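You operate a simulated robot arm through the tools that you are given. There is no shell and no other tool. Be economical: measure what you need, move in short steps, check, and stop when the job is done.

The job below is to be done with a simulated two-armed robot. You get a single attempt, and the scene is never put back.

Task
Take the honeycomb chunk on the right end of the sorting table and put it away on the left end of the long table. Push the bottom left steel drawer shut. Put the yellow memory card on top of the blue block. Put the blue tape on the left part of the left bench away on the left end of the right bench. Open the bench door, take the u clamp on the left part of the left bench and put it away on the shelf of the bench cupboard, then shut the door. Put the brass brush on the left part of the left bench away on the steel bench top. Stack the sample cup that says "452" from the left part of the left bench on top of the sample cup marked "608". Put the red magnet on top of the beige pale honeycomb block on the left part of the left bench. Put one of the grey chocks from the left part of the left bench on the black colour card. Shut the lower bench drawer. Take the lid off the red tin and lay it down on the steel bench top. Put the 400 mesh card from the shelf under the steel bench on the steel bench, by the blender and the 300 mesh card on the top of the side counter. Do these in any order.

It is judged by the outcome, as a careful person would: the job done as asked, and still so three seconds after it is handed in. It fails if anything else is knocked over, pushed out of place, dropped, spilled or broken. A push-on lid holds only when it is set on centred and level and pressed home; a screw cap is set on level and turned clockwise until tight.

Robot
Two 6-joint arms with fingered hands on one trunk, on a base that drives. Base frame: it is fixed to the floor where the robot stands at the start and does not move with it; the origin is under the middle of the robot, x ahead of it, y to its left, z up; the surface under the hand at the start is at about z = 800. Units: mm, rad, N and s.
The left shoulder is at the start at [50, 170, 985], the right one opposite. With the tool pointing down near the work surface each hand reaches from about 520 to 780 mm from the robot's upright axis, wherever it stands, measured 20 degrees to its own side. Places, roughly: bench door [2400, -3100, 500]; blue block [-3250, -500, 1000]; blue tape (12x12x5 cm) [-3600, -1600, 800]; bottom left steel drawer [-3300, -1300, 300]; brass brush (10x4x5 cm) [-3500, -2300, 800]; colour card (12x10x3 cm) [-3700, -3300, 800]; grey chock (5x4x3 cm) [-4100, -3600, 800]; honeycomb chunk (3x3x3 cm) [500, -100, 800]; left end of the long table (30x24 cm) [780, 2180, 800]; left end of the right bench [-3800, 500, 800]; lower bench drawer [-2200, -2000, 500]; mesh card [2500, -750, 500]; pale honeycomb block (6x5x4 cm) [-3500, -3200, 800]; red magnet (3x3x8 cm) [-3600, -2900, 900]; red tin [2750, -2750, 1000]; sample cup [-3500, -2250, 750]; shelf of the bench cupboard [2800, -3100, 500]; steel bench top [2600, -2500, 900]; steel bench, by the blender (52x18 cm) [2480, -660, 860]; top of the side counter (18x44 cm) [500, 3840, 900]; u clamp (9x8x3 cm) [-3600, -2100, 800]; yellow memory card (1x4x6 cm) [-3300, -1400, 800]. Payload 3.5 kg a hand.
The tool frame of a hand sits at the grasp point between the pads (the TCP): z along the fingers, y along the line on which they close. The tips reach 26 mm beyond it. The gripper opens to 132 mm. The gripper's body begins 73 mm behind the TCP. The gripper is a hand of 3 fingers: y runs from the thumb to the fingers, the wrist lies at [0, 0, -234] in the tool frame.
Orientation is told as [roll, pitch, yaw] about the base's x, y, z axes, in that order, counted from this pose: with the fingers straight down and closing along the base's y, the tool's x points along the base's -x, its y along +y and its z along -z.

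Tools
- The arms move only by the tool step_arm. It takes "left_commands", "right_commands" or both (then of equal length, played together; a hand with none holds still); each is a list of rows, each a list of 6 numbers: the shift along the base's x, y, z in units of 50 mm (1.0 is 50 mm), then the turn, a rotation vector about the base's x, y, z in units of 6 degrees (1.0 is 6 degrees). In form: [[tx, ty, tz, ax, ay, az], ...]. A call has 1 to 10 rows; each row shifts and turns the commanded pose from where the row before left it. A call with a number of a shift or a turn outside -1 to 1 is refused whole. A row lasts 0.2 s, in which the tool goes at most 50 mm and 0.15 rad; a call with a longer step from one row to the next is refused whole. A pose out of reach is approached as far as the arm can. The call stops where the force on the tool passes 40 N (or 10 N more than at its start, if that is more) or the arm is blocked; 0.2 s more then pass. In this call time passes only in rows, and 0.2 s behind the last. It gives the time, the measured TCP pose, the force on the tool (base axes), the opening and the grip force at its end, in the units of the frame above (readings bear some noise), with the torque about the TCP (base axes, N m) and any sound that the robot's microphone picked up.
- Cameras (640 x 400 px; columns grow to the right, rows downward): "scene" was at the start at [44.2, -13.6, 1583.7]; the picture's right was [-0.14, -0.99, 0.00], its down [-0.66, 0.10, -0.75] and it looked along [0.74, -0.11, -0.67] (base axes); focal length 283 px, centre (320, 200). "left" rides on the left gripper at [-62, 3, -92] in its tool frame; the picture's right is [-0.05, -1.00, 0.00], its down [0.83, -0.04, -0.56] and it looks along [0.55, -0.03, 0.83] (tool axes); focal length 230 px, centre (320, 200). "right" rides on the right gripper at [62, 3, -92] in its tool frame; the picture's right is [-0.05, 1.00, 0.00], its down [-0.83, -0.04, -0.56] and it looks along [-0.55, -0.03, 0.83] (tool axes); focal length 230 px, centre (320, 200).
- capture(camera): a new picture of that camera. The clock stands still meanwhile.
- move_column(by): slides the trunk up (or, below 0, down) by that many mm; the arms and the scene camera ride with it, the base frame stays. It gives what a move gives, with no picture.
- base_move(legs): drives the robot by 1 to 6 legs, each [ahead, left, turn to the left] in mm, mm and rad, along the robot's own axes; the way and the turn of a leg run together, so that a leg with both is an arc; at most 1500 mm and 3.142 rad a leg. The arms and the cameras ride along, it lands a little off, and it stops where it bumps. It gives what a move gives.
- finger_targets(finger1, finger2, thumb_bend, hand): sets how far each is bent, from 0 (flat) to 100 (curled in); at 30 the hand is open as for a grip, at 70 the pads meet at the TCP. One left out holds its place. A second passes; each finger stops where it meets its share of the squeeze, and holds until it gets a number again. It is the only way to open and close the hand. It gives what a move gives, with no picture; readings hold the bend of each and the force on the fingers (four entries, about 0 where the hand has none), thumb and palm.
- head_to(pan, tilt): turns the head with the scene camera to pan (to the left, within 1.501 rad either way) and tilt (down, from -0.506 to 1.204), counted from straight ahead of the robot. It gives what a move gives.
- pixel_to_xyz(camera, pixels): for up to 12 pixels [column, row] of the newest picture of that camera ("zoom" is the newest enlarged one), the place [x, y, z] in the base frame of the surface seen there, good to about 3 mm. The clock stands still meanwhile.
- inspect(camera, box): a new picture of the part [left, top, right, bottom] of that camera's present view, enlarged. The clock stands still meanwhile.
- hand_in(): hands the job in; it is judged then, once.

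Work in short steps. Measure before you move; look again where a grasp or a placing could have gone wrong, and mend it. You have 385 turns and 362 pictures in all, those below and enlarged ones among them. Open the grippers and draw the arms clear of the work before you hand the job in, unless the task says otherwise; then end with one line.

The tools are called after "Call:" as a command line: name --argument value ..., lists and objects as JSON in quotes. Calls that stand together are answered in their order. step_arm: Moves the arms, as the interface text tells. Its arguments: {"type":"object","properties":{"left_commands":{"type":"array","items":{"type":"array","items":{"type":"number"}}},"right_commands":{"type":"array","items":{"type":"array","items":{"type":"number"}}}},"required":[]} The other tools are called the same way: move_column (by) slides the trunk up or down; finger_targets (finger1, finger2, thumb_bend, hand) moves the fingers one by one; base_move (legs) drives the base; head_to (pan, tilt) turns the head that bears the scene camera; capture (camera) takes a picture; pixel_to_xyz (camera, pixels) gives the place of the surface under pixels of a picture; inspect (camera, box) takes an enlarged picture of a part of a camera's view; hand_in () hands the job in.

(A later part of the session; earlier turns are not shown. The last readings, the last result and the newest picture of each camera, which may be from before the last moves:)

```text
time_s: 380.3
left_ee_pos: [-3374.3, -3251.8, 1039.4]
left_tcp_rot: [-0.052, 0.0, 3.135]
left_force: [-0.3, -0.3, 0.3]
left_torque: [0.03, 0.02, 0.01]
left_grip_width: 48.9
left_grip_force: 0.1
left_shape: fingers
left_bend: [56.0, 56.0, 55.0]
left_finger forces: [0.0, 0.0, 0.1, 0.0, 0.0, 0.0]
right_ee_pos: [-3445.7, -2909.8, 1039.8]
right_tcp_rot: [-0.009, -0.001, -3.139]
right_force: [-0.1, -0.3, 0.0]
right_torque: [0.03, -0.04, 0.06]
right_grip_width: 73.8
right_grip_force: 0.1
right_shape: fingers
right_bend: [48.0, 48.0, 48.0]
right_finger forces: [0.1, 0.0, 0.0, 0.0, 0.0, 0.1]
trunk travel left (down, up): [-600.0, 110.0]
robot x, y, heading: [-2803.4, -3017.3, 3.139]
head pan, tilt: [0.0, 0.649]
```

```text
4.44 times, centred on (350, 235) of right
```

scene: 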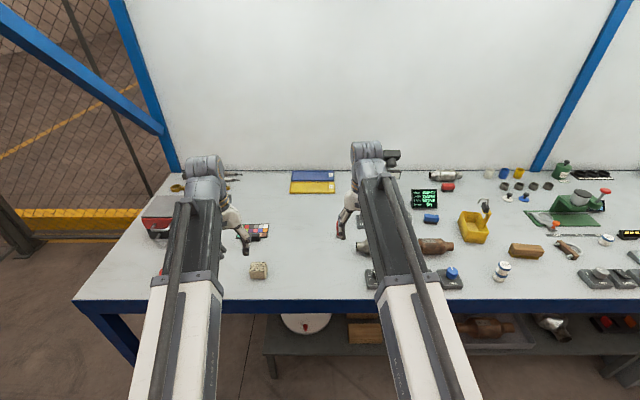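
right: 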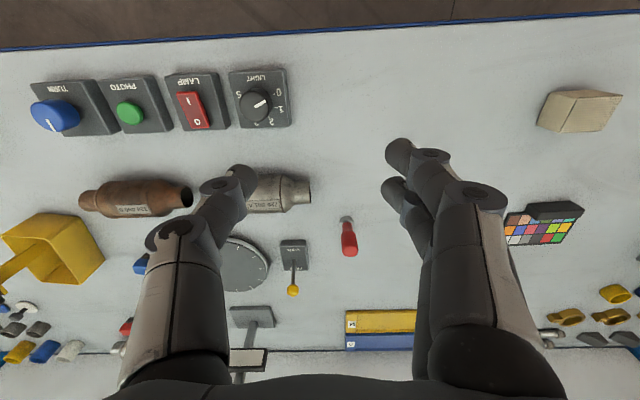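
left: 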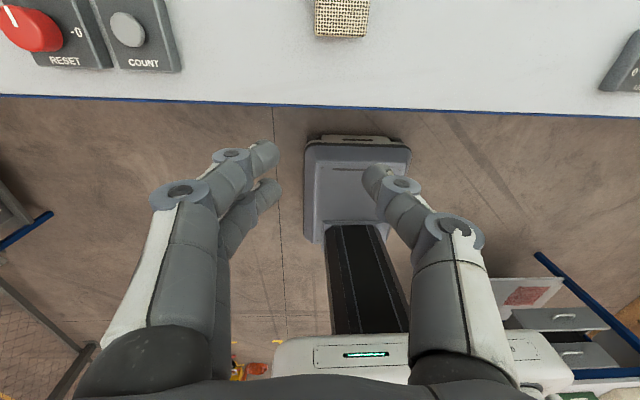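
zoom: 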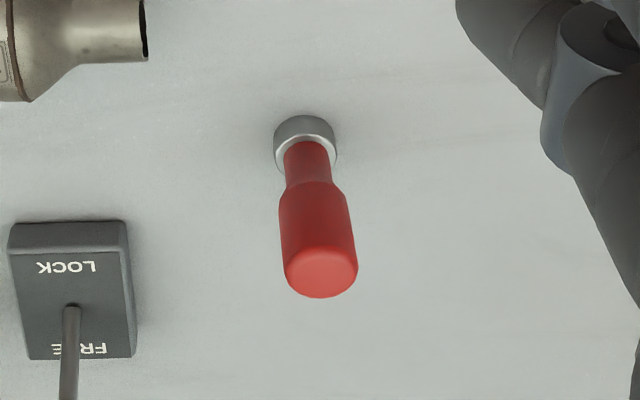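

Magnet at (-3641,-2945), top z 886. I advance 190 mm and set the right hand above it.

Call:
base_move --legs '[[190, 0, 0]]'

Call:
step_arm --right_commands '[[-0.1, -0.7, -0.6, 0, 0, 0]]'

Call:
capture --camera "right"

```text
time_s: 381.9
left_ee_pos: [-3568.8, -3250.1, 1039.1]
left_tcp_rot: [-0.051, 0.002, 3.133]
left_force: [-0.4, -0.7, -0.4]
left_torque: [-0.01, 0.0, -0.01]
left_grip_width: 49.3
left_grip_force: 0.0
left_shape: fingers
left_bend: [56.0, 56.0, 55.0]
left_finger forces: [0.1, 0.0, 0.1, 0.0, 0.0, 0.1]
right_ee_pos: [-3638.1, -2907.0, 1039.3]
right_tcp_rot: [-0.008, 0.003, -3.14]
right_force: [0.4, -0.9, -0.2]
right_torque: [0.02, -0.02, 0.03]
right_grip_width: 74.0
right_grip_force: 0.1
right_shape: fingers
right_bend: [48.0, 48.0, 48.0]
right_finger forces: [0.1, 0.1, 0.0, 0.0, 0.0, 0.0]
trunk travel left (down, up): [-600.0, 110.0]
robot x, y, heading: [-2999.7, -3015.8, 3.139]
head pan, tilt: [0.0, 0.649]
```

```text
time_s: 382.2
left_ee_pos: [-3568.7, -3251.7, 1040.5]
left_tcp_rot: [-0.052, 0.001, 3.132]
left_force: [-0.2, 0.1, 0.5]
left_torque: [0.03, 0.0, -0.02]
left_grip_width: 49.1
left_grip_force: 0.1
left_shape: fingers
left_bend: [56.0, 56.0, 55.0]
left_finger forces: [0.0, 0.1, 0.0, 0.1, 0.1, 0.0]
right_ee_pos: [-3641.5, -2941.6, 1010.3]
right_tcp_rot: [-0.009, 0.0, -3.139]
right_force: [-0.3, -0.4, -0.5]
right_torque: [0.04, -0.02, -0.02]
right_grip_width: 73.9
right_grip_force: 0.1
right_shape: fingers
right_bend: [48.0, 48.0, 48.0]
right_finger forces: [0.0, 0.0, 0.0, 0.0, 0.0, 0.1]
trunk travel left (down, up): [-600.0, 110.0]
robot x, y, heading: [-3002.5, -3018.7, 3.139]
head pan, tilt: [0.0, 0.649]
```

```text
243 pictures are left
```

right: 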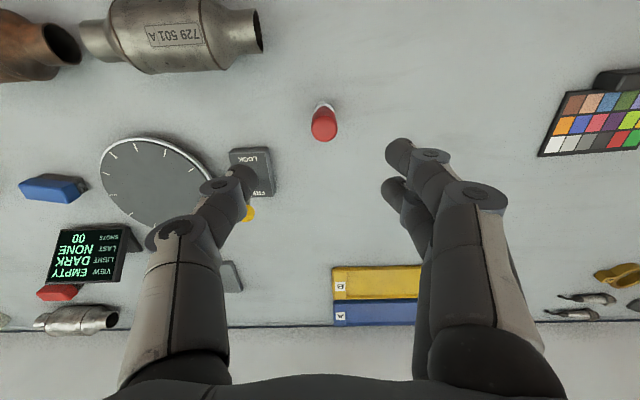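

Call:
pixel_to_xyz --camera "right" --pixels '[[323, 128], [312, 128], [336, 126], [323, 105], [255, 165]]'

Call:
finger_targets --hand "right" --finger1 55 --finger2 55 --thumb_bend 55

```text
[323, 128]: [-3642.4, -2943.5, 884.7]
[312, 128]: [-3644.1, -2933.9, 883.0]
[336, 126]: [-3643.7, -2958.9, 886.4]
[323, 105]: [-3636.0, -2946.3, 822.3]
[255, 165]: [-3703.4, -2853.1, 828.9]
```

```text
time_s: 383.2
left_ee_pos: [-3568.0, -3251.2, 1039.0]
left_tcp_rot: [-0.052, 0.0, 3.132]
left_force: [-0.7, -0.2, -0.3]
left_torque: [0.01, 0.03, 0.02]
left_grip_width: 49.0
left_grip_force: 0.1
left_shape: fingers
left_bend: [56.0, 56.0, 55.0]
left_finger forces: [0.0, 0.0, 0.0, 0.0, 0.0, 0.1]
right_ee_pos: [-3641.2, -2942.5, 1009.9]
right_tcp_rot: [-0.009, 0.0, -3.142]
right_force: [0.6, 0.0, -0.7]
right_torque: [-0.03, -0.03, -0.02]
right_grip_width: 51.7
right_grip_force: 0.0
right_shape: fingers
right_bend: [55.0, 55.0, 55.0]
right_finger forces: [0.0, 0.0, 0.0, 0.0, 0.0, 0.1]
trunk travel left (down, up): [-600.0, 110.0]
robot x, y, heading: [-3000.6, -3019.5, 3.14]
head pan, tilt: [0.0, 0.649]
```

Call:
step_arm --right_commands '[[-0.02, -0.06, -0.95, 0, 0, 0], [0, 0, -0.95, 0, 0, 0], [0, 0, -0.9, 0, 0, 0]]'

Call:
finger_targets --hand "right" --finger1 76 --finger2 76 --thumb_bend 74

Call:
step_arm --right_commands '[[0, 0, 0.3, 0, 0, 0], [0, 0, 0.9, 0, 0, 0], [0, 0, 0.9, 0, 0, 0]]'

Call:
capture --camera "right"

```text
time_s: 384.1
left_ee_pos: [-3568.6, -3251.7, 1039.6]
left_tcp_rot: [-0.052, -0.002, 3.132]
left_force: [0.0, -0.7, -0.1]
left_torque: [0.03, 0.02, 0.03]
left_grip_width: 49.1
left_grip_force: 0.0
left_shape: fingers
left_bend: [56.0, 56.0, 55.0]
left_finger forces: [0.0, 0.0, 0.0, 0.0, 0.0, 0.0]
right_ee_pos: [-3643.7, -2944.8, 868.2]
right_tcp_rot: [-0.009, 0.001, -3.141]
right_force: [-0.2, 0.8, -0.4]
right_torque: [0.02, -0.02, 0.0]
right_grip_width: 51.7
right_grip_force: 0.0
right_shape: fingers
right_bend: [55.0, 55.0, 55.0]
right_finger forces: [0.0, 0.0, 0.0, 0.0, 0.0, 0.1]
trunk travel left (down, up): [-600.0, 110.0]
robot x, y, heading: [-2998.2, -3016.4, 3.136]
head pan, tilt: [0.0, 0.649]
```

```text
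time_s: 385.1
left_ee_pos: [-3567.8, -3251.3, 1040.5]
left_tcp_rot: [-0.051, 0.001, 3.132]
left_force: [-0.4, -0.1, -0.6]
left_torque: [0.0, 0.03, -0.01]
left_grip_width: 48.9
left_grip_force: 0.1
left_shape: fingers
left_bend: [56.0, 56.0, 55.0]
left_finger forces: [0.1, 0.1, 0.0, 0.0, 0.1, 0.1]
right_ee_pos: [-3644.2, -2945.3, 867.6]
right_tcp_rot: [-0.01, -0.001, -3.14]
right_force: [0.3, -0.4, -1.1]
right_torque: [0.01, 0.02, -0.01]
right_grip_width: 15.0
right_grip_force: 15.4
right_shape: fingers
right_bend: [73.0, 72.0, 68.0]
right_finger forces: [7.3, 9.5, 0.0, 0.0, 13.9, 0.0]
trunk travel left (down, up): [-600.0, 110.0]
robot x, y, heading: [-2997.5, -3017.9, 3.14]
head pan, tilt: [0.0, 0.649]
```

```text
time_s: 385.9
left_ee_pos: [-3567.4, -3250.3, 1040.5]
left_tcp_rot: [-0.05, 0.0, 3.134]
left_force: [0.6, -0.5, 1.0]
left_torque: [0.03, 0.01, 0.02]
left_grip_width: 49.1
left_grip_force: 0.1
left_shape: fingers
left_bend: [56.0, 56.0, 55.0]
left_finger forces: [0.0, 0.0, 0.0, 0.0, 0.0, 0.0]
right_ee_pos: [-3644.4, -2946.8, 977.8]
right_tcp_rot: [-0.009, 0.0, -3.139]
right_force: [0.0, 0.4, -0.8]
right_torque: [-0.02, 0.02, 0.0]
right_grip_width: 15.0
right_grip_force: 15.6
right_shape: fingers
right_bend: [73.0, 72.0, 68.0]
right_finger forces: [7.4, 9.7, 0.0, 0.0, 13.9, 0.0]
trunk travel left (down, up): [-600.0, 110.0]
robot x, y, heading: [-2997.7, -3019.3, 3.137]
head pan, tilt: [0.0, 0.649]
```

```text
242 pictures are left
```

right: 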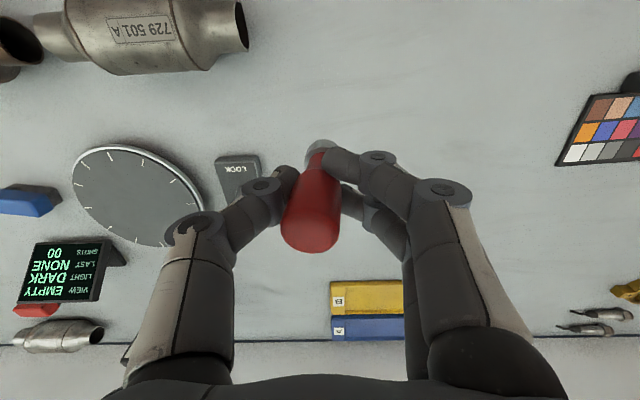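

Call:
capture --camera "left"

```text
241 pictures are left
```

left: 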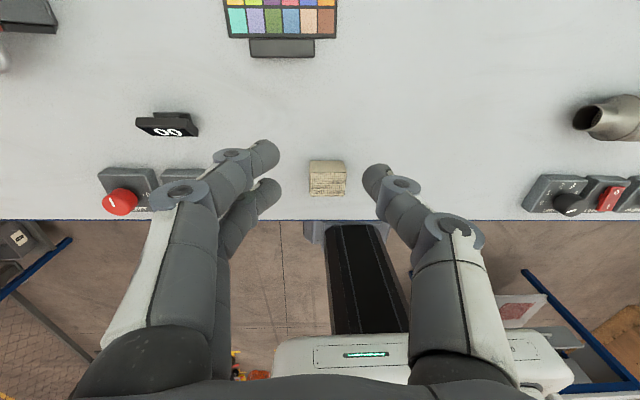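

Call:
pixel_to_xyz --camera "left" --pixels '[[310, 162], [344, 162], [328, 168], [312, 175], [346, 178], [328, 190], [310, 40], [280, 50], [310, 50], [230, 30], [335, 30]]'

Call:
inspect --camera "left" --box '[280, 140, 380, 210]'

```text
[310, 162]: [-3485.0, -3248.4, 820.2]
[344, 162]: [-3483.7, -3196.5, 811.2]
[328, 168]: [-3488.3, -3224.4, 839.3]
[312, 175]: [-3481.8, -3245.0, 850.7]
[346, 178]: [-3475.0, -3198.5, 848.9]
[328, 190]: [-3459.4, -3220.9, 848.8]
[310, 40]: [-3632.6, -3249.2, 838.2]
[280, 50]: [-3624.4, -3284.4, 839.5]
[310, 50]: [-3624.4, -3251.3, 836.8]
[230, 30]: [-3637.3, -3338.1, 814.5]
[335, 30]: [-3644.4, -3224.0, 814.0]
```

```text
5.71 times, centred on (330, 175) of left
```

zoom: 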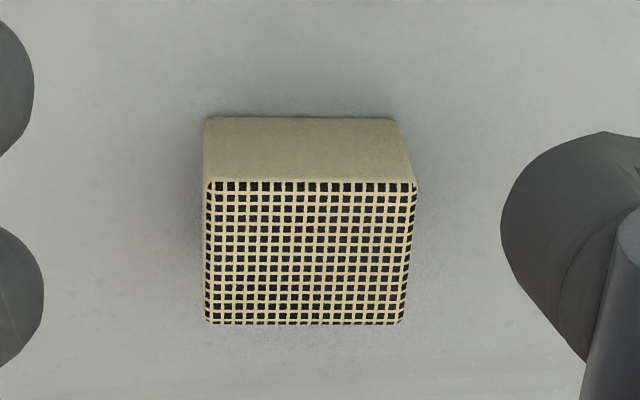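

Call:
pixel_to_xyz --camera "zoom" --pixels '[[212, 188], [410, 190], [212, 318], [398, 318], [310, 255]]'

Call:
inspect --camera "scene" --box '[330, 130, 410, 230]'

```text
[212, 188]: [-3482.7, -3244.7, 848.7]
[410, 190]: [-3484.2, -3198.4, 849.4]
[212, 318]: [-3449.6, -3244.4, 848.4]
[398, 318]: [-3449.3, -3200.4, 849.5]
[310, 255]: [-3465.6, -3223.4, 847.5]
```

```text
4.00 times, centred on (370, 180) of scene
```

zoom: 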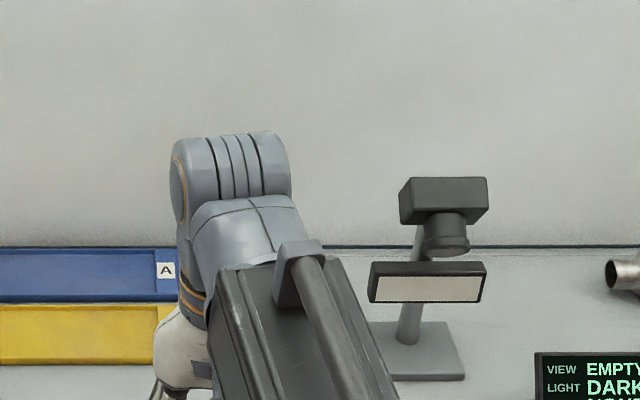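

Block top centre (-3466,-3222), z 849. I shift the base (back 178, left 276) to bring the magnet above it.

Call:
base_move --legs '[[-178, 276, 0]]'

Call:
capture --camera "right"

Call:
capture --camera "scene"

```text
time_s: 388.0
left_ee_pos: [-3393.6, -3519.3, 1039.4]
left_tcp_rot: [-0.052, 0.0, 3.129]
left_force: [-0.4, 0.1, -0.3]
left_torque: [0.03, -0.02, 0.0]
left_grip_width: 49.1
left_grip_force: 0.1
left_shape: fingers
left_bend: [56.0, 56.0, 55.0]
left_finger forces: [0.0, 0.0, 0.0, 0.0, 0.0, 0.0]
right_ee_pos: [-3467.4, -3216.3, 975.6]
right_tcp_rot: [-0.007, 0.001, 3.142]
right_force: [-0.3, -0.9, -1.8]
right_torque: [0.01, -0.01, -0.01]
right_grip_width: 15.0
right_grip_force: 15.2
right_shape: fingers
right_bend: [73.0, 72.0, 68.0]
right_finger forces: [7.4, 9.6, 0.0, 0.0, 13.9, 0.0]
trunk travel left (down, up): [-600.0, 110.0]
robot x, y, heading: [-2826.3, -3287.6, 3.136]
head pan, tilt: [0.0, 0.649]
```

```text
238 pictures are left
```

right: 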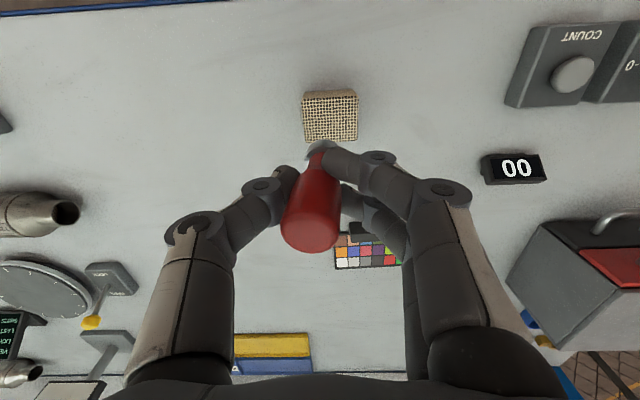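

```text
237 pictures are left
```

scene: 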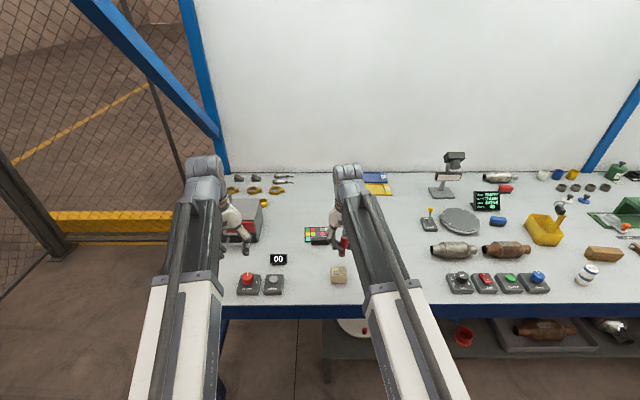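

Call:
inspect --camera "scene" --box '[310, 220, 374, 290]'

Call:
inspect --camera "right" --box '[260, 80, 380, 260]'

```text
5.71 times, centred on (342, 255) of scene
```

zoom: 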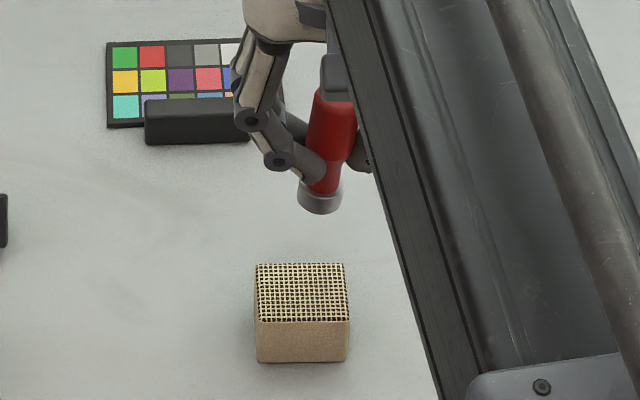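

```text
2.22 times, centred on (320, 170) of right
```

zoom: 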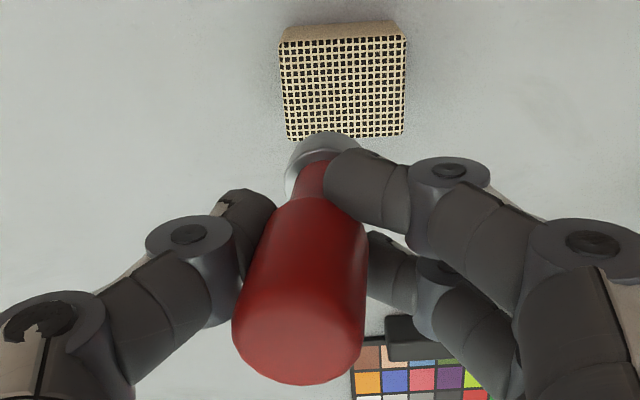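

Call:
pixel_to_xyz --camera "zoom" --pixels '[[300, 340], [240, 330], [355, 335], [312, 185], [292, 175], [320, 150], [345, 148], [340, 100], [290, 45], [400, 45], [290, 135], [400, 130]]'

```text
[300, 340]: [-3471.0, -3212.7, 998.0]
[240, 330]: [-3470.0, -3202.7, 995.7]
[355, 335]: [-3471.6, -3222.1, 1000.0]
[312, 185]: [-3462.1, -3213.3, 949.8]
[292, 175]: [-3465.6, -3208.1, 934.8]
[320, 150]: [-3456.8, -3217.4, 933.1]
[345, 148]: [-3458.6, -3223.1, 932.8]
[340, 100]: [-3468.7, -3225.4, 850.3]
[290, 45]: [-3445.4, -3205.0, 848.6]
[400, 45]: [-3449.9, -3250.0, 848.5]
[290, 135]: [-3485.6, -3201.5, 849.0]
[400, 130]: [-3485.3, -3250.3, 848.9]
```

The magnet leans ~0.11 rad (base toward -y). I rotate the hand about x by +1.1, shift dx +4, dy −8 and lower to ~9 mm above the block.

Call:
step_arm --right_commands '[[0.08, -0.16, 0, 0.6, 0, 0], [0, 0, -0.5, 0.5, 0, 0], [0, 0, -0.64, 0, 0, 0]]'

Call:
inspect --camera "scene" --box '[310, 220, 374, 290]'

Call:
inspect --camera "right" --box '[260, 80, 380, 260]'

```text
time_s: 388.8
left_ee_pos: [-3395.0, -3518.8, 1040.5]
left_tcp_rot: [-0.054, 0.002, 3.131]
left_force: [-0.5, -0.8, -0.6]
left_torque: [0.01, 0.02, 0.0]
left_grip_width: 49.2
left_grip_force: 0.0
left_shape: fingers
left_bend: [56.0, 56.0, 55.0]
left_finger forces: [0.0, 0.0, 0.1, 0.0, 0.0, 0.0]
right_ee_pos: [-3463.2, -3224.6, 918.3]
right_tcp_rot: [-0.124, 0.0, 3.144]
right_force: [-1.1, 0.2, -0.6]
right_torque: [-0.01, -0.01, 0.0]
right_grip_width: 14.7
right_grip_force: 15.5
right_shape: fingers
right_bend: [73.0, 72.0, 68.0]
right_finger forces: [7.4, 9.8, 0.0, 0.0, 13.8, 0.0]
trunk travel left (down, up): [-600.0, 110.0]
robot x, y, heading: [-2824.9, -3290.9, 3.136]
head pan, tilt: [0.0, 0.649]
```

```text
5.71 times, centred on (342, 255) of scene
```

zoom: 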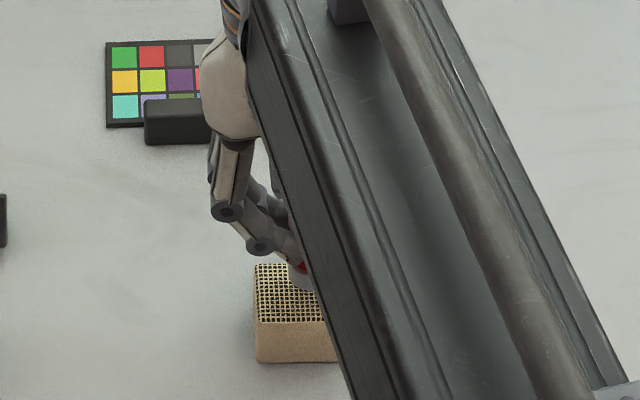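

```text
2.22 times, centred on (320, 170) of right
```

zoom: 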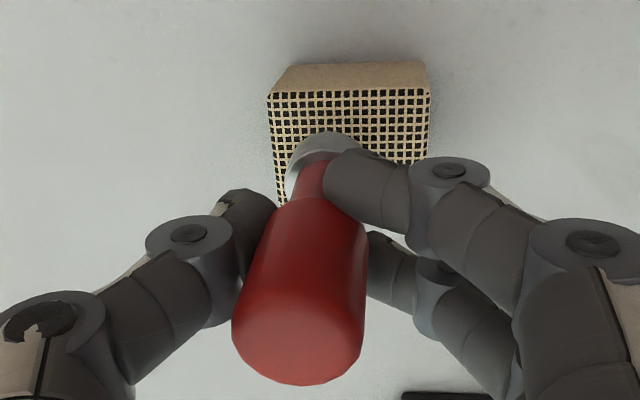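

Call:
pixel_to_xyz --camera "zoom" --pixels '[[300, 340], [240, 330], [355, 335], [292, 175], [322, 145], [345, 145], [312, 185], [275, 100], [425, 100], [285, 160], [410, 150]]'

```text
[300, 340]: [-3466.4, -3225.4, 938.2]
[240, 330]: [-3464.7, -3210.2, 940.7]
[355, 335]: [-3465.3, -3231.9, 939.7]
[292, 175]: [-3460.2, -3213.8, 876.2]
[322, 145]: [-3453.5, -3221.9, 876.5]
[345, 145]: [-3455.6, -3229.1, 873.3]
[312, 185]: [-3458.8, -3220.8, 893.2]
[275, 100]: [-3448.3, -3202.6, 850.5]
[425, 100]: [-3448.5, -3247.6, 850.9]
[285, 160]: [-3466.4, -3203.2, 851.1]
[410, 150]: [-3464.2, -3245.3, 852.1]
```

Call:
step_arm --right_commands '[[0, 0, -0.13, 0, 0, 0]]'

Call:
step_arm --right_commands '[[0, 0, -0.05, 0, 0, 0]]'

Call:
step_arm --right_commands '[[0, 0, -0.03, 0, 0, 0]]'

```text
time_s: 389.2
left_ee_pos: [-3394.0, -3518.9, 1039.7]
left_tcp_rot: [-0.052, 0.0, 3.132]
left_force: [-1.0, 0.3, 0.3]
left_torque: [0.0, -0.02, 0.04]
left_grip_width: 48.7
left_grip_force: 0.1
left_shape: fingers
left_bend: [56.0, 56.0, 55.0]
left_finger forces: [0.0, 0.0, 0.0, 0.0, 0.0, 0.0]
right_ee_pos: [-3464.4, -3224.6, 913.7]
right_tcp_rot: [-0.125, 0.001, 3.14]
right_force: [0.1, 0.8, -0.5]
right_torque: [-0.02, -0.04, 0.0]
right_grip_width: 14.9
right_grip_force: 15.5
right_shape: fingers
right_bend: [73.0, 72.0, 68.0]
right_finger forces: [7.4, 9.8, 0.1, 0.1, 13.8, 0.1]
trunk travel left (down, up): [-600.0, 110.0]
robot x, y, heading: [-2824.2, -3292.5, 3.132]
head pan, tilt: [0.0, 0.649]
```

```text
time_s: 389.6
left_ee_pos: [-3393.7, -3519.5, 1039.5]
left_tcp_rot: [-0.052, 0.0, 3.13]
left_force: [0.4, -0.6, 1.0]
left_torque: [-0.02, 0.0, 0.04]
left_grip_width: 48.9
left_grip_force: 0.1
left_shape: fingers
left_bend: [56.0, 56.0, 55.0]
left_finger forces: [0.0, 0.0, 0.1, 0.1, 0.0, 0.0]
right_ee_pos: [-3463.8, -3223.6, 910.4]
right_tcp_rot: [-0.123, -0.001, 3.139]
right_force: [0.3, -0.4, -0.3]
right_torque: [0.0, 0.0, 0.05]
right_grip_width: 15.1
right_grip_force: 15.1
right_shape: fingers
right_bend: [73.0, 72.0, 68.0]
right_finger forces: [7.5, 9.7, 0.1, 0.0, 13.9, 0.0]
trunk travel left (down, up): [-600.0, 110.0]
robot x, y, heading: [-2822.6, -3292.0, 3.138]
head pan, tilt: [0.0, 0.649]
```

```text
time_s: 390.0
left_ee_pos: [-3394.6, -3518.1, 1039.1]
left_tcp_rot: [-0.052, 0.0, 3.13]
left_force: [-0.1, -0.2, -0.8]
left_torque: [0.0, -0.02, -0.02]
left_grip_width: 49.2
left_grip_force: 0.1
left_shape: fingers
left_bend: [56.0, 56.0, 55.0]
left_finger forces: [0.0, 0.0, 0.0, 0.1, 0.1, 0.1]
right_ee_pos: [-3463.7, -3222.9, 909.7]
right_tcp_rot: [-0.123, 0.0, 3.14]
right_force: [0.7, -0.4, -1.0]
right_torque: [-0.01, 0.0, 0.0]
right_grip_width: 14.7
right_grip_force: 16.0
right_shape: fingers
right_bend: [73.0, 72.0, 68.0]
right_finger forces: [7.5, 9.8, 0.0, 0.1, 13.7, 0.1]
trunk travel left (down, up): [-600.0, 110.0]
robot x, y, heading: [-2829.0, -3288.8, 3.136]
head pan, tilt: [0.0, 0.649]
```

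Call:
step_arm --right_commands '[[0, 0, -0.03, 0, 0, 0]]'

Call:
step_arm --right_commands '[[0, 0, -0.03, 0, 0, 0]]'

```text
time_s: 390.4
left_ee_pos: [-3392.9, -3518.5, 1039.8]
left_tcp_rot: [-0.052, -0.001, 3.13]
left_force: [-0.4, 0.0, 0.0]
left_torque: [-0.02, 0.04, -0.01]
left_grip_width: 49.2
left_grip_force: 0.0
left_shape: fingers
left_bend: [56.0, 56.0, 55.0]
left_finger forces: [0.0, 0.1, 0.1, 0.1, 0.1, 0.0]
right_ee_pos: [-3463.9, -3224.1, 907.0]
right_tcp_rot: [-0.125, 0.0, 3.138]
right_force: [0.9, -0.7, -0.7]
right_torque: [0.01, 0.02, 0.0]
right_grip_width: 14.8
right_grip_force: 15.8
right_shape: fingers
right_bend: [73.0, 72.0, 68.0]
right_finger forces: [7.5, 9.9, 0.1, 0.0, 13.8, 0.0]
trunk travel left (down, up): [-600.0, 110.0]
robot x, y, heading: [-2822.2, -3289.4, 3.138]
head pan, tilt: [0.0, 0.649]
```

```text
time_s: 390.8
left_ee_pos: [-3393.9, -3519.6, 1040.5]
left_tcp_rot: [-0.052, 0.001, 3.132]
left_force: [-1.1, 0.3, -0.3]
left_torque: [0.01, 0.01, 0.02]
left_grip_width: 49.0
left_grip_force: 0.0
left_shape: fingers
left_bend: [56.0, 56.0, 55.0]
left_finger forces: [0.0, 0.0, 0.0, 0.0, 0.0, 0.0]
right_ee_pos: [-3464.5, -3224.5, 905.2]
right_tcp_rot: [-0.123, 0.001, 3.14]
right_force: [0.2, -0.4, -0.5]
right_torque: [-0.01, 0.01, 0.02]
right_grip_width: 15.3
right_grip_force: 15.2
right_shape: fingers
right_bend: [73.0, 72.0, 68.0]
right_finger forces: [7.4, 9.8, 0.1, 0.1, 13.8, 0.1]
trunk travel left (down, up): [-600.0, 110.0]
robot x, y, heading: [-2826.1, -3289.7, 3.132]
head pan, tilt: [0.0, 0.649]
```

Call:
step_arm --right_commands '[[0, 0, -0.04, 0, 0, 0]]'

Call:
step_arm --right_commands '[[0, 0, -0.04, 0, 0, 0]]'

Call:
inspect --camera "right" --box '[260, 80, 380, 260]'

```text
time_s: 391.2
left_ee_pos: [-3394.2, -3518.8, 1038.7]
left_tcp_rot: [-0.052, 0.0, 3.131]
left_force: [0.3, 0.8, -0.7]
left_torque: [-0.04, 0.01, 0.0]
left_grip_width: 49.1
left_grip_force: 0.0
left_shape: fingers
left_bend: [56.0, 56.0, 55.0]
left_finger forces: [0.0, 0.0, 0.0, 0.0, 0.1, 0.1]
right_ee_pos: [-3464.5, -3223.1, 904.3]
right_tcp_rot: [-0.125, -0.001, 3.138]
right_force: [0.3, 0.3, -1.0]
right_torque: [-0.01, -0.01, -0.02]
right_grip_width: 15.0
right_grip_force: 15.2
right_shape: fingers
right_bend: [73.0, 72.0, 68.0]
right_finger forces: [7.4, 9.8, 0.0, 0.0, 13.8, 0.1]
trunk travel left (down, up): [-600.0, 110.0]
robot x, y, heading: [-2825.0, -3290.0, 3.131]
head pan, tilt: [0.0, 0.649]
```

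```text
time_s: 391.6
left_ee_pos: [-3392.8, -3519.6, 1039.3]
left_tcp_rot: [-0.051, 0.002, 3.131]
left_force: [0.2, -0.1, 0.3]
left_torque: [0.01, 0.01, 0.05]
left_grip_width: 49.0
left_grip_force: 0.1
left_shape: fingers
left_bend: [56.0, 56.0, 55.0]
left_finger forces: [0.1, 0.0, 0.1, 0.0, 0.0, 0.1]
right_ee_pos: [-3465.4, -3223.4, 901.9]
right_tcp_rot: [-0.124, -0.001, 3.14]
right_force: [0.8, 0.5, 3.7]
right_torque: [-0.02, -0.02, 0.01]
right_grip_width: 14.7
right_grip_force: 14.7
right_shape: fingers
right_bend: [73.0, 73.0, 68.0]
right_finger forces: [7.0, 9.4, 0.0, 0.0, 13.8, 0.0]
trunk travel left (down, up): [-600.0, 110.0]
robot x, y, heading: [-2826.3, -3287.9, 3.137]
head pan, tilt: [0.0, 0.649]
```

```text
2.22 times, centred on (320, 170) of right
```

zoom: 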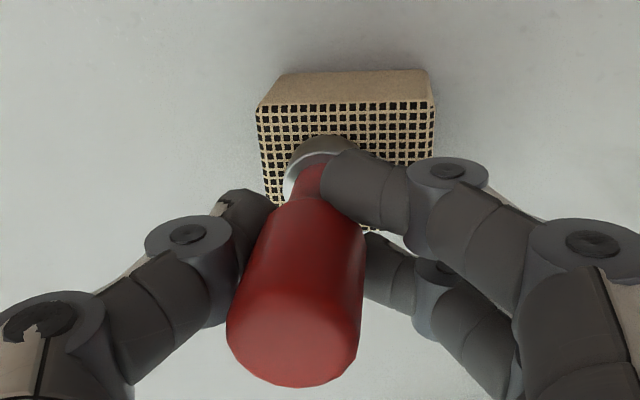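

Call:
pixel_to_xyz --camera "zoom" --pixels '[[297, 345], [232, 335], [355, 340], [290, 180], [322, 140], [355, 150], [312, 185], [265, 110], [425, 110]]'

```text
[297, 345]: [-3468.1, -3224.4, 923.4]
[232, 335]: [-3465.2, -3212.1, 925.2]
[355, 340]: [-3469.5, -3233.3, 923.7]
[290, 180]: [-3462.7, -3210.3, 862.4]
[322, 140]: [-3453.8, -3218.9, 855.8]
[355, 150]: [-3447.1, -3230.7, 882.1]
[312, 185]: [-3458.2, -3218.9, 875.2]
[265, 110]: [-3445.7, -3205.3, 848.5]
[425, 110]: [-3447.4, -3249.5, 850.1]
```

Base rests centred and nearly upright. I release in two stages and rise.

Call:
finger_targets --hand "right" --finger1 68 --finger2 68 --thumb_bend 63

Call:
capture --camera "right"

```text
time_s: 392.6
left_ee_pos: [-3394.0, -3520.2, 1039.8]
left_tcp_rot: [-0.052, 0.0, 3.132]
left_force: [-0.2, 0.2, 0.2]
left_torque: [0.03, -0.01, 0.0]
left_grip_width: 49.3
left_grip_force: 0.1
left_shape: fingers
left_bend: [56.0, 56.0, 55.0]
left_finger forces: [0.1, 0.1, 0.0, 0.0, 0.0, 0.1]
right_ee_pos: [-3466.4, -3223.0, 900.7]
right_tcp_rot: [-0.124, 0.001, 3.14]
right_force: [-0.7, 0.8, -1.1]
right_torque: [-0.02, -0.01, 0.01]
right_grip_width: 19.2
right_grip_force: 0.4
right_shape: fingers
right_bend: [68.0, 67.0, 63.0]
right_finger forces: [0.1, 0.7, 0.0, 0.1, 0.7, 0.0]
trunk travel left (down, up): [-600.0, 110.0]
robot x, y, heading: [-2822.2, -3289.7, 3.132]
head pan, tilt: [0.0, 0.649]
```

```text
231 pictures are left
```

right: 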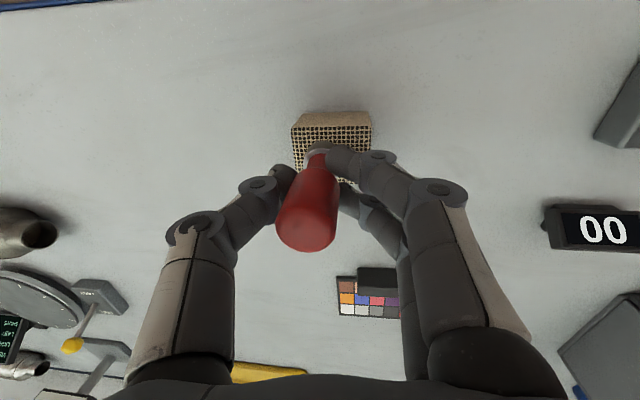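

Call:
finger_targets --hand "right" --finger1 55 --finger2 55 --thumb_bend 50

Call:
step_arm --right_commands '[[0, -0.05, 0.5, 0, 0, 0], [0, -0.1, 0.9, 0, 0, 0], [0, 0, 0.9, -0.5, 0, 0], [0, 0, 0.5, -0.6, 0, 0]]'

Call:
capture --camera "right"

Call:
inspect --camera "scene" --box '[300, 200, 400, 290]'

```text
time_s: 393.6
left_ee_pos: [-3393.2, -3519.8, 1039.4]
left_tcp_rot: [-0.053, 0.0, 3.13]
left_force: [0.2, -0.4, 0.3]
left_torque: [0.01, 0.0, -0.01]
left_grip_width: 49.2
left_grip_force: 0.1
left_shape: fingers
left_bend: [56.0, 56.0, 55.0]
left_finger forces: [0.0, 0.0, 0.0, 0.0, 0.0, 0.0]
right_ee_pos: [-3463.8, -3223.9, 901.3]
right_tcp_rot: [-0.124, 0.0, 3.14]
right_force: [0.8, 0.7, -0.9]
right_torque: [0.01, 0.03, -0.01]
right_grip_width: 58.8
right_grip_force: 0.0
right_shape: fingers
right_bend: [55.0, 55.0, 50.0]
right_finger forces: [0.0, 0.0, 0.0, 0.0, 0.1, 0.0]
trunk travel left (down, up): [-600.0, 110.0]
robot x, y, heading: [-2823.1, -3286.4, 3.131]
head pan, tilt: [0.0, 0.649]
```

```text
time_s: 394.6
left_ee_pos: [-3394.4, -3519.3, 1039.9]
left_tcp_rot: [-0.053, -0.001, 3.131]
left_force: [0.6, 0.1, 1.1]
left_torque: [0.0, 0.0, 0.01]
left_grip_width: 49.3
left_grip_force: 0.1
left_shape: fingers
left_bend: [56.0, 56.0, 55.0]
left_finger forces: [0.1, 0.1, 0.1, 0.1, 0.0, 0.0]
right_ee_pos: [-3462.6, -3231.3, 1040.5]
right_tcp_rot: [-0.009, 0.002, 3.14]
right_force: [0.4, -0.6, 0.3]
right_torque: [-0.02, -0.02, -0.02]
right_grip_width: 58.8
right_grip_force: 0.1
right_shape: fingers
right_bend: [55.0, 55.0, 50.0]
right_finger forces: [0.0, 0.1, 0.0, 0.1, 0.1, 0.1]
trunk travel left (down, up): [-600.0, 110.0]
robot x, y, heading: [-2827.7, -3291.8, 3.134]
head pan, tilt: [0.0, 0.649]
```

```text
230 pictures are left
```

right: 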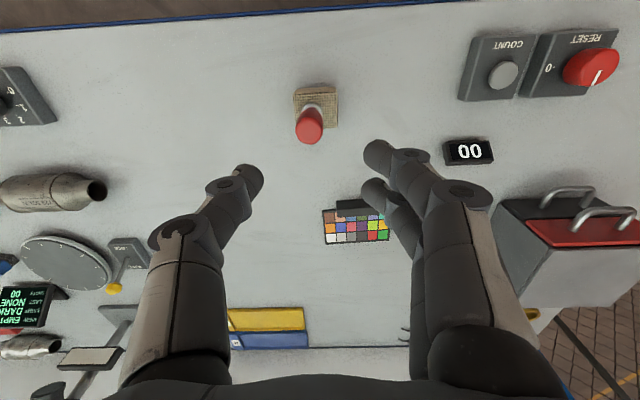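

```text
4.44 times, centred on (350, 245) of scene
```

zoom: 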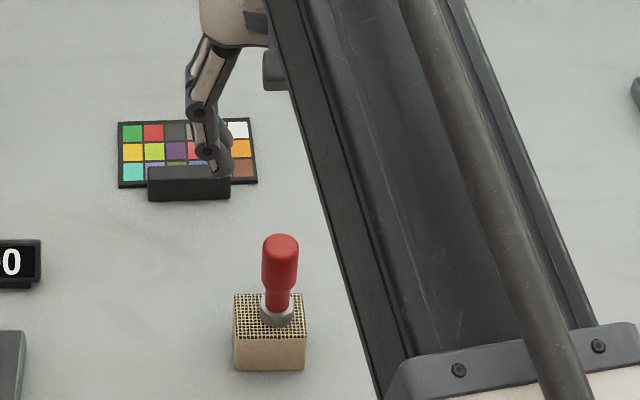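

Magnet stands on the block. Now the chocks: I measure them and the bench's left end from the scene view.

Call:
capture --camera "scene"

Call:
inspect --camera "scene" --box '[215, 160, 335, 260]'

```text
228 pictures are left
```

scene: 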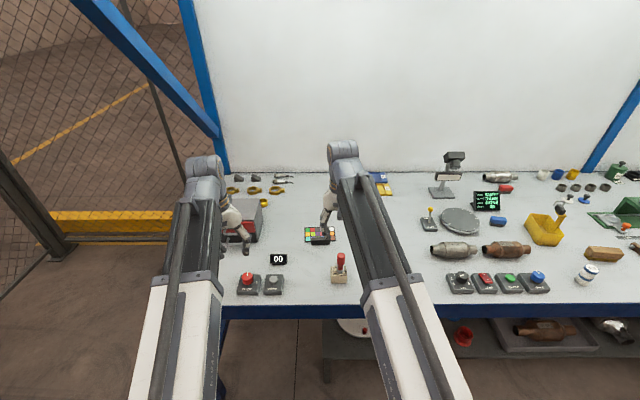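

```text
4.00 times, centred on (275, 210) of scene
```

zoom: 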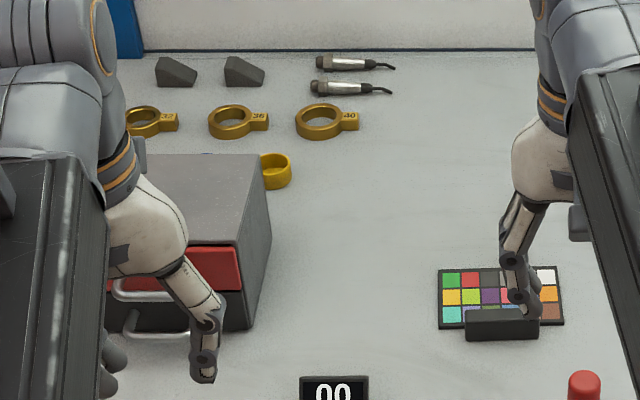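

Call:
pixel_to_xyz --camera "zoom" --pixels '[[175, 65], [163, 75], [243, 62], [230, 72], [258, 78], [185, 82], [240, 115], [200, 180], [255, 230], [330, 115], [445, 275], [555, 275]]'

Call:
pixel_to_xyz --camera "scene" --pixels '[[225, 330], [60, 250], [20, 180], [70, 235], [200, 120], [100, 330], [170, 240]]'

```text
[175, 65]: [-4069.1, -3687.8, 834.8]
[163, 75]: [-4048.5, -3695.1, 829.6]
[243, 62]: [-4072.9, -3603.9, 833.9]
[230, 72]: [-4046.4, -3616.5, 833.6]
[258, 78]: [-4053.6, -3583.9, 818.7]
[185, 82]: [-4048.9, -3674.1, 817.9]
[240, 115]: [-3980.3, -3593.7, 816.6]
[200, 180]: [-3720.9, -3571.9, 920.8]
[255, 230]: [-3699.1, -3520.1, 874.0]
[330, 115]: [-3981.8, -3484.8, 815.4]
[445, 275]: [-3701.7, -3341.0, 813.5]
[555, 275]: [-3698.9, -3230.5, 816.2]
```

```text
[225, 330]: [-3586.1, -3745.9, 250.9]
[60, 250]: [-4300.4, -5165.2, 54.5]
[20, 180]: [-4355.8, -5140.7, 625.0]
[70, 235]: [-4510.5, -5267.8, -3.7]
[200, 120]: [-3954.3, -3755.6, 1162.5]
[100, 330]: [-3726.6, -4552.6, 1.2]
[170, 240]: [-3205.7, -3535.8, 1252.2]
```

Chocks at (-4060,-3600) and (-4058,-3685), near the bench's left end (y≈-3755); I go round to look from that end.

Call:
base_move --legs '[[0, 700, 0], [0, 530, 0], [0, 0, -1.571]]'

Call:
head_to --pan 0.7 --tilt 0.4

Call:
capture --camera "scene"

```text
time_s: 400.4
left_ee_pos: [-3374.7, -4639.2, 1039.7]
left_tcp_rot: [-0.053, 0.001, -3.12]
left_force: [-0.1, -0.4, 0.0]
left_torque: [0.04, 0.03, 0.0]
left_grip_width: 49.3
left_grip_force: 0.1
left_shape: fingers
left_bend: [56.0, 56.0, 55.0]
left_finger forces: [0.0, 0.1, 0.0, 0.0, 0.1, 0.0]
right_ee_pos: [-3453.2, -4351.4, 1039.7]
right_tcp_rot: [-0.008, 0.002, -3.11]
right_force: [-0.5, 0.0, 0.3]
right_torque: [0.01, 0.03, 0.0]
right_grip_width: 59.1
right_grip_force: 0.1
right_shape: fingers
right_bend: [55.0, 55.0, 50.0]
right_finger forces: [0.1, 0.0, 0.0, 0.0, 0.0, 0.0]
trunk travel left (down, up): [-600.0, 110.0]
robot x, y, heading: [-2811.9, -4389.5, -3.111]
head pan, tilt: [0.0, 0.649]
stopped in leg 2: the robot was blocked; the commanded pose is now the measured one
```

```text
time_s: 401.5
left_ee_pos: [-3373.1, -4637.9, 1039.6]
left_tcp_rot: [-0.051, 0.002, -3.121]
left_force: [0.1, 0.3, 0.0]
left_torque: [-0.01, -0.01, 0.02]
left_grip_width: 49.6
left_grip_force: 0.2
left_shape: fingers
left_bend: [56.0, 56.0, 55.0]
left_finger forces: [0.0, 0.0, 0.0, 0.0, 0.1, 0.1]
right_ee_pos: [-3454.6, -4351.9, 1039.9]
right_tcp_rot: [-0.009, 0.001, -3.111]
right_force: [-0.6, -0.3, 0.0]
right_torque: [0.03, -0.03, -0.02]
right_grip_width: 59.4
right_grip_force: 0.0
right_shape: fingers
right_bend: [55.0, 55.0, 50.0]
right_finger forces: [0.0, 0.1, 0.0, 0.0, 0.0, 0.0]
trunk travel left (down, up): [-600.0, 110.0]
robot x, y, heading: [-2814.2, -4387.5, -3.114]
head pan, tilt: [0.7, 0.4]
```

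```text
226 pictures are left
```

scene: 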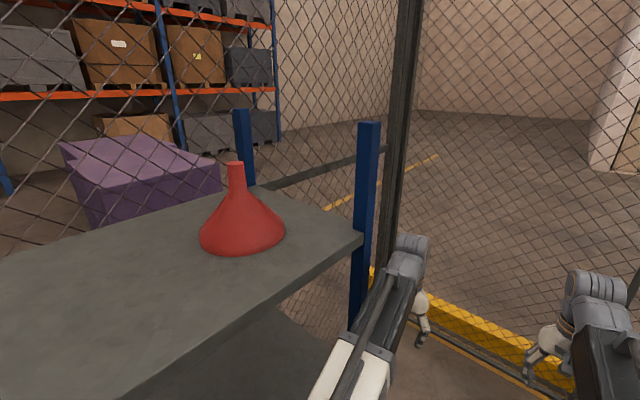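

A shelf unit stands behind at y≈-4700 (funnel still upright). I step back toward +y, then turn to face +y and look at the bench end.

Call:
base_move --legs '[[0, -170, 0], [0, 0, -1.601]]'

Call:
head_to --pan 0.9 --tilt 0.3

Call:
capture --camera "scene"

```text
time_s: 406.8
left_ee_pos: [-3052.5, -3653.7, 1040.7]
left_tcp_rot: [-0.05, 0.0, 1.57]
left_force: [0.2, -0.3, 0.2]
left_torque: [0.0, 0.02, -0.02]
left_grip_width: 49.4
left_grip_force: 0.0
left_shape: fingers
left_bend: [56.0, 56.0, 55.0]
left_finger forces: [0.0, 0.1, 0.1, 0.0, 0.0, 0.0]
right_ee_pos: [-2767.4, -3579.5, 1039.7]
right_tcp_rot: [-0.009, 0.0, 1.581]
right_force: [0.3, 0.5, -0.7]
right_torque: [0.02, 0.01, 0.03]
right_grip_width: 59.4
right_grip_force: 0.1
right_shape: fingers
right_bend: [55.0, 55.0, 50.0]
right_finger forces: [0.1, 0.0, 0.1, 0.0, 0.0, 0.0]
trunk travel left (down, up): [-600.0, 110.0]
robot x, y, heading: [-2819.7, -4220.6, 1.576]
head pan, tilt: [0.7, 0.4]
```

```text
time_s: 407.6
left_ee_pos: [-3052.8, -3654.5, 1039.2]
left_tcp_rot: [-0.053, -0.001, 1.57]
left_force: [-0.1, 0.1, -0.7]
left_torque: [-0.03, 0.04, 0.0]
left_grip_width: 49.5
left_grip_force: 0.1
left_shape: fingers
left_bend: [56.0, 56.0, 55.0]
left_finger forces: [0.0, 0.0, 0.0, 0.1, 0.1, 0.1]
right_ee_pos: [-2765.9, -3579.8, 1041.1]
right_tcp_rot: [-0.008, 0.0, 1.582]
right_force: [-0.1, 0.2, 0.4]
right_torque: [0.0, -0.02, 0.05]
right_grip_width: 59.1
right_grip_force: 0.1
right_shape: fingers
right_bend: [55.0, 55.0, 50.0]
right_finger forces: [0.0, 0.0, 0.0, 0.0, 0.0, 0.0]
trunk travel left (down, up): [-600.0, 110.0]
robot x, y, heading: [-2815.6, -4221.4, 1.574]
head pan, tilt: [0.901, 0.3]
```

```text
225 pictures are left
```

scene: 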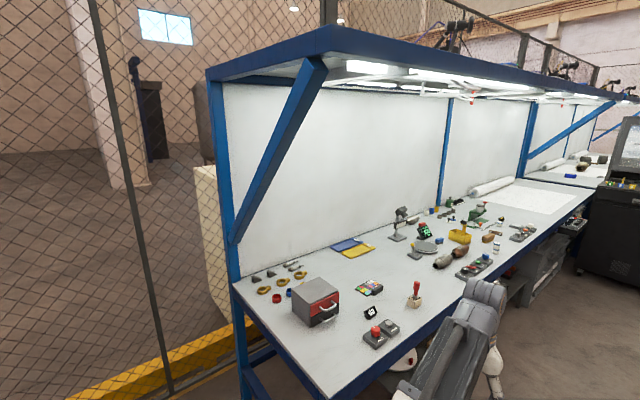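

Call:
pixel_to_xyz --camera "scene" --pixels '[[240, 235], [255, 205], [275, 165], [300, 105], [222, 180], [234, 283], [255, 275], [272, 272], [330, 395], [165, 350], [245, 360]]'

Call:
inspect --camera "scene" --box '[225, 240, 345, 320]'

```text
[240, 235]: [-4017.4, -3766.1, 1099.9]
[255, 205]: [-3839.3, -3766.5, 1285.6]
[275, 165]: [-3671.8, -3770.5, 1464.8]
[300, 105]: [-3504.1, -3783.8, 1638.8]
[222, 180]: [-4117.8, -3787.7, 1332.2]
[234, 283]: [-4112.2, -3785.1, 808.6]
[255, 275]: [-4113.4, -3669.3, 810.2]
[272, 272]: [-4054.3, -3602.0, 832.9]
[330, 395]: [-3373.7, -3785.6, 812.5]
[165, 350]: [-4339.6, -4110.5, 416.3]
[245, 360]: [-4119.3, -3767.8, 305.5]
```

```text
5.00 times, centred on (285, 280) of scene
```

zoom: 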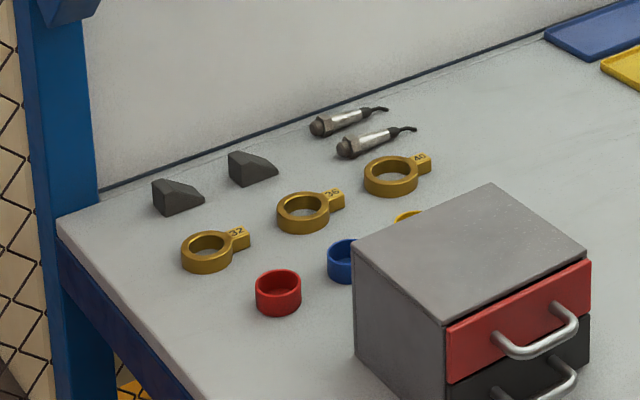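

Call:
pixel_to_xyz --camera "zoom" --pixels '[[355, 252], [445, 322], [488, 186], [400, 380], [205, 255], [185, 250], [230, 262], [278, 295], [160, 185], [180, 205], [200, 203], [345, 260]]'

```text
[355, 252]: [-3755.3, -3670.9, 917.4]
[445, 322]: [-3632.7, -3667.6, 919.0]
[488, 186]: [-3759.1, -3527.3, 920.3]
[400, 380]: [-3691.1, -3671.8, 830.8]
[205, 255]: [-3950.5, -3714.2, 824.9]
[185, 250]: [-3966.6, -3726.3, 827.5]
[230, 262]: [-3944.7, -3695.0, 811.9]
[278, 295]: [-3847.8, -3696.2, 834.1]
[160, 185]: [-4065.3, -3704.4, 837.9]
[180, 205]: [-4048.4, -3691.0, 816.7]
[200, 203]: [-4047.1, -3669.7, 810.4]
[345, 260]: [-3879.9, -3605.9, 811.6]
```

Plan: come from the end beneath the diagonal brace. I strafe to x≈-3460 keeping the left hand at z 1040 over the bench, inside the frame.

Call:
base_move --legs '[[0, 644, 0], [55, 0, 0]]'

Call:
step_arm --left_commands '[[-0.9, -0.2, 0, 0, 0, 0], [-0.9, -0.2, 0, 0, 0, 0], [-0.9, -0.2, 0, 0, 0, 0]]' --right_commands '[[0, 0, 1, 0, 0, 0], [0, 0, 1, 0, 0, 0], [0, 0, 1, 0, 0, 0]]'

Call:
head_to --pan 0.7 --tilt 0.6

Call:
capture --camera "scene"

Call:
capture --camera "left"

```text
time_s: 411.7
left_ee_pos: [-3691.5, -3602.7, 1039.1]
left_tcp_rot: [-0.05, 0.002, 1.57]
left_force: [0.3, 0.3, -0.6]
left_torque: [0.0, 0.0, -0.01]
left_grip_width: 49.2
left_grip_force: 0.1
left_shape: fingers
left_bend: [56.0, 56.0, 55.0]
left_finger forces: [0.0, 0.0, 0.0, 0.0, 0.0, 0.1]
right_ee_pos: [-3405.2, -3528.1, 1038.9]
right_tcp_rot: [-0.008, 0.003, 1.582]
right_force: [0.1, 0.5, -0.9]
right_torque: [-0.08, -0.01, 0.01]
right_grip_width: 59.4
right_grip_force: 0.0
right_shape: fingers
right_bend: [55.0, 55.0, 50.0]
right_finger forces: [0.1, 0.0, 0.1, 0.0, 0.0, 0.0]
trunk travel left (down, up): [-600.0, 110.0]
robot x, y, heading: [-3456.6, -4172.5, 1.575]
head pan, tilt: [0.901, 0.3]
```

```text
time_s: 412.5
left_ee_pos: [-3827.2, -3634.5, 1039.3]
left_tcp_rot: [-0.054, 0.0, 1.57]
left_force: [0.8, 0.7, -0.5]
left_torque: [-0.04, 0.0, -0.02]
left_grip_width: 49.5
left_grip_force: 0.0
left_shape: fingers
left_bend: [56.0, 56.0, 55.0]
left_finger forces: [0.0, 0.0, 0.0, 0.1, 0.0, 0.0]
right_ee_pos: [-3406.0, -3522.7, 1173.7]
right_tcp_rot: [-0.006, -0.011, 1.582]
right_force: [0.5, 0.3, 0.4]
right_torque: [-0.03, 0.02, 0.01]
right_grip_width: 59.3
right_grip_force: 0.1
right_shape: fingers
right_bend: [55.0, 55.0, 50.0]
right_finger forces: [0.1, 0.0, 0.0, 0.0, 0.0, 0.0]
right hand out of reach, approached as far as the arm can: row 3
trunk travel left (down, up): [-600.0, 110.0]
robot x, y, heading: [-3455.5, -4169.9, 1.57]
head pan, tilt: [0.901, 0.3]
```

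```text
time_s: 413.3
left_ee_pos: [-3824.9, -3634.7, 1039.2]
left_tcp_rot: [-0.054, -0.001, 1.569]
left_force: [-0.3, 0.6, -0.4]
left_torque: [-0.04, -0.01, 0.02]
left_grip_width: 49.4
left_grip_force: 0.0
left_shape: fingers
left_bend: [56.0, 56.0, 55.0]
left_finger forces: [0.0, 0.1, 0.0, 0.0, 0.1, 0.0]
right_ee_pos: [-3406.9, -3522.6, 1173.7]
right_tcp_rot: [-0.005, -0.012, 1.581]
right_force: [0.2, 0.2, 0.5]
right_torque: [0.01, 0.02, -0.01]
right_grip_width: 59.2
right_grip_force: 0.2
right_shape: fingers
right_bend: [55.0, 55.0, 50.0]
right_finger forces: [0.0, 0.1, 0.1, 0.0, 0.0, 0.1]
trunk travel left (down, up): [-600.0, 110.0]
robot x, y, heading: [-3457.0, -4170.9, 1.577]
head pan, tilt: [0.7, 0.6]
```

```text
223 pictures are left
```

scene: 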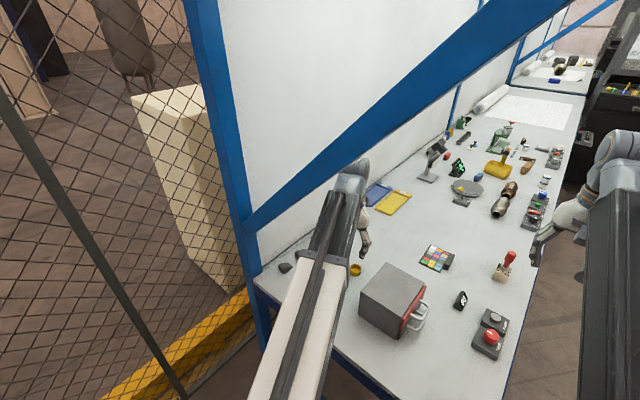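

```text
222 pictures are left
```

left: 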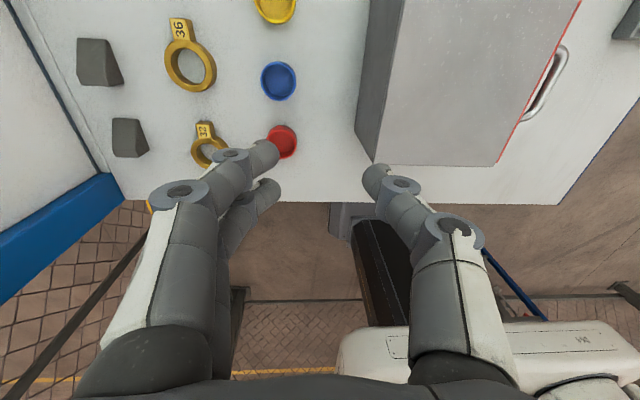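

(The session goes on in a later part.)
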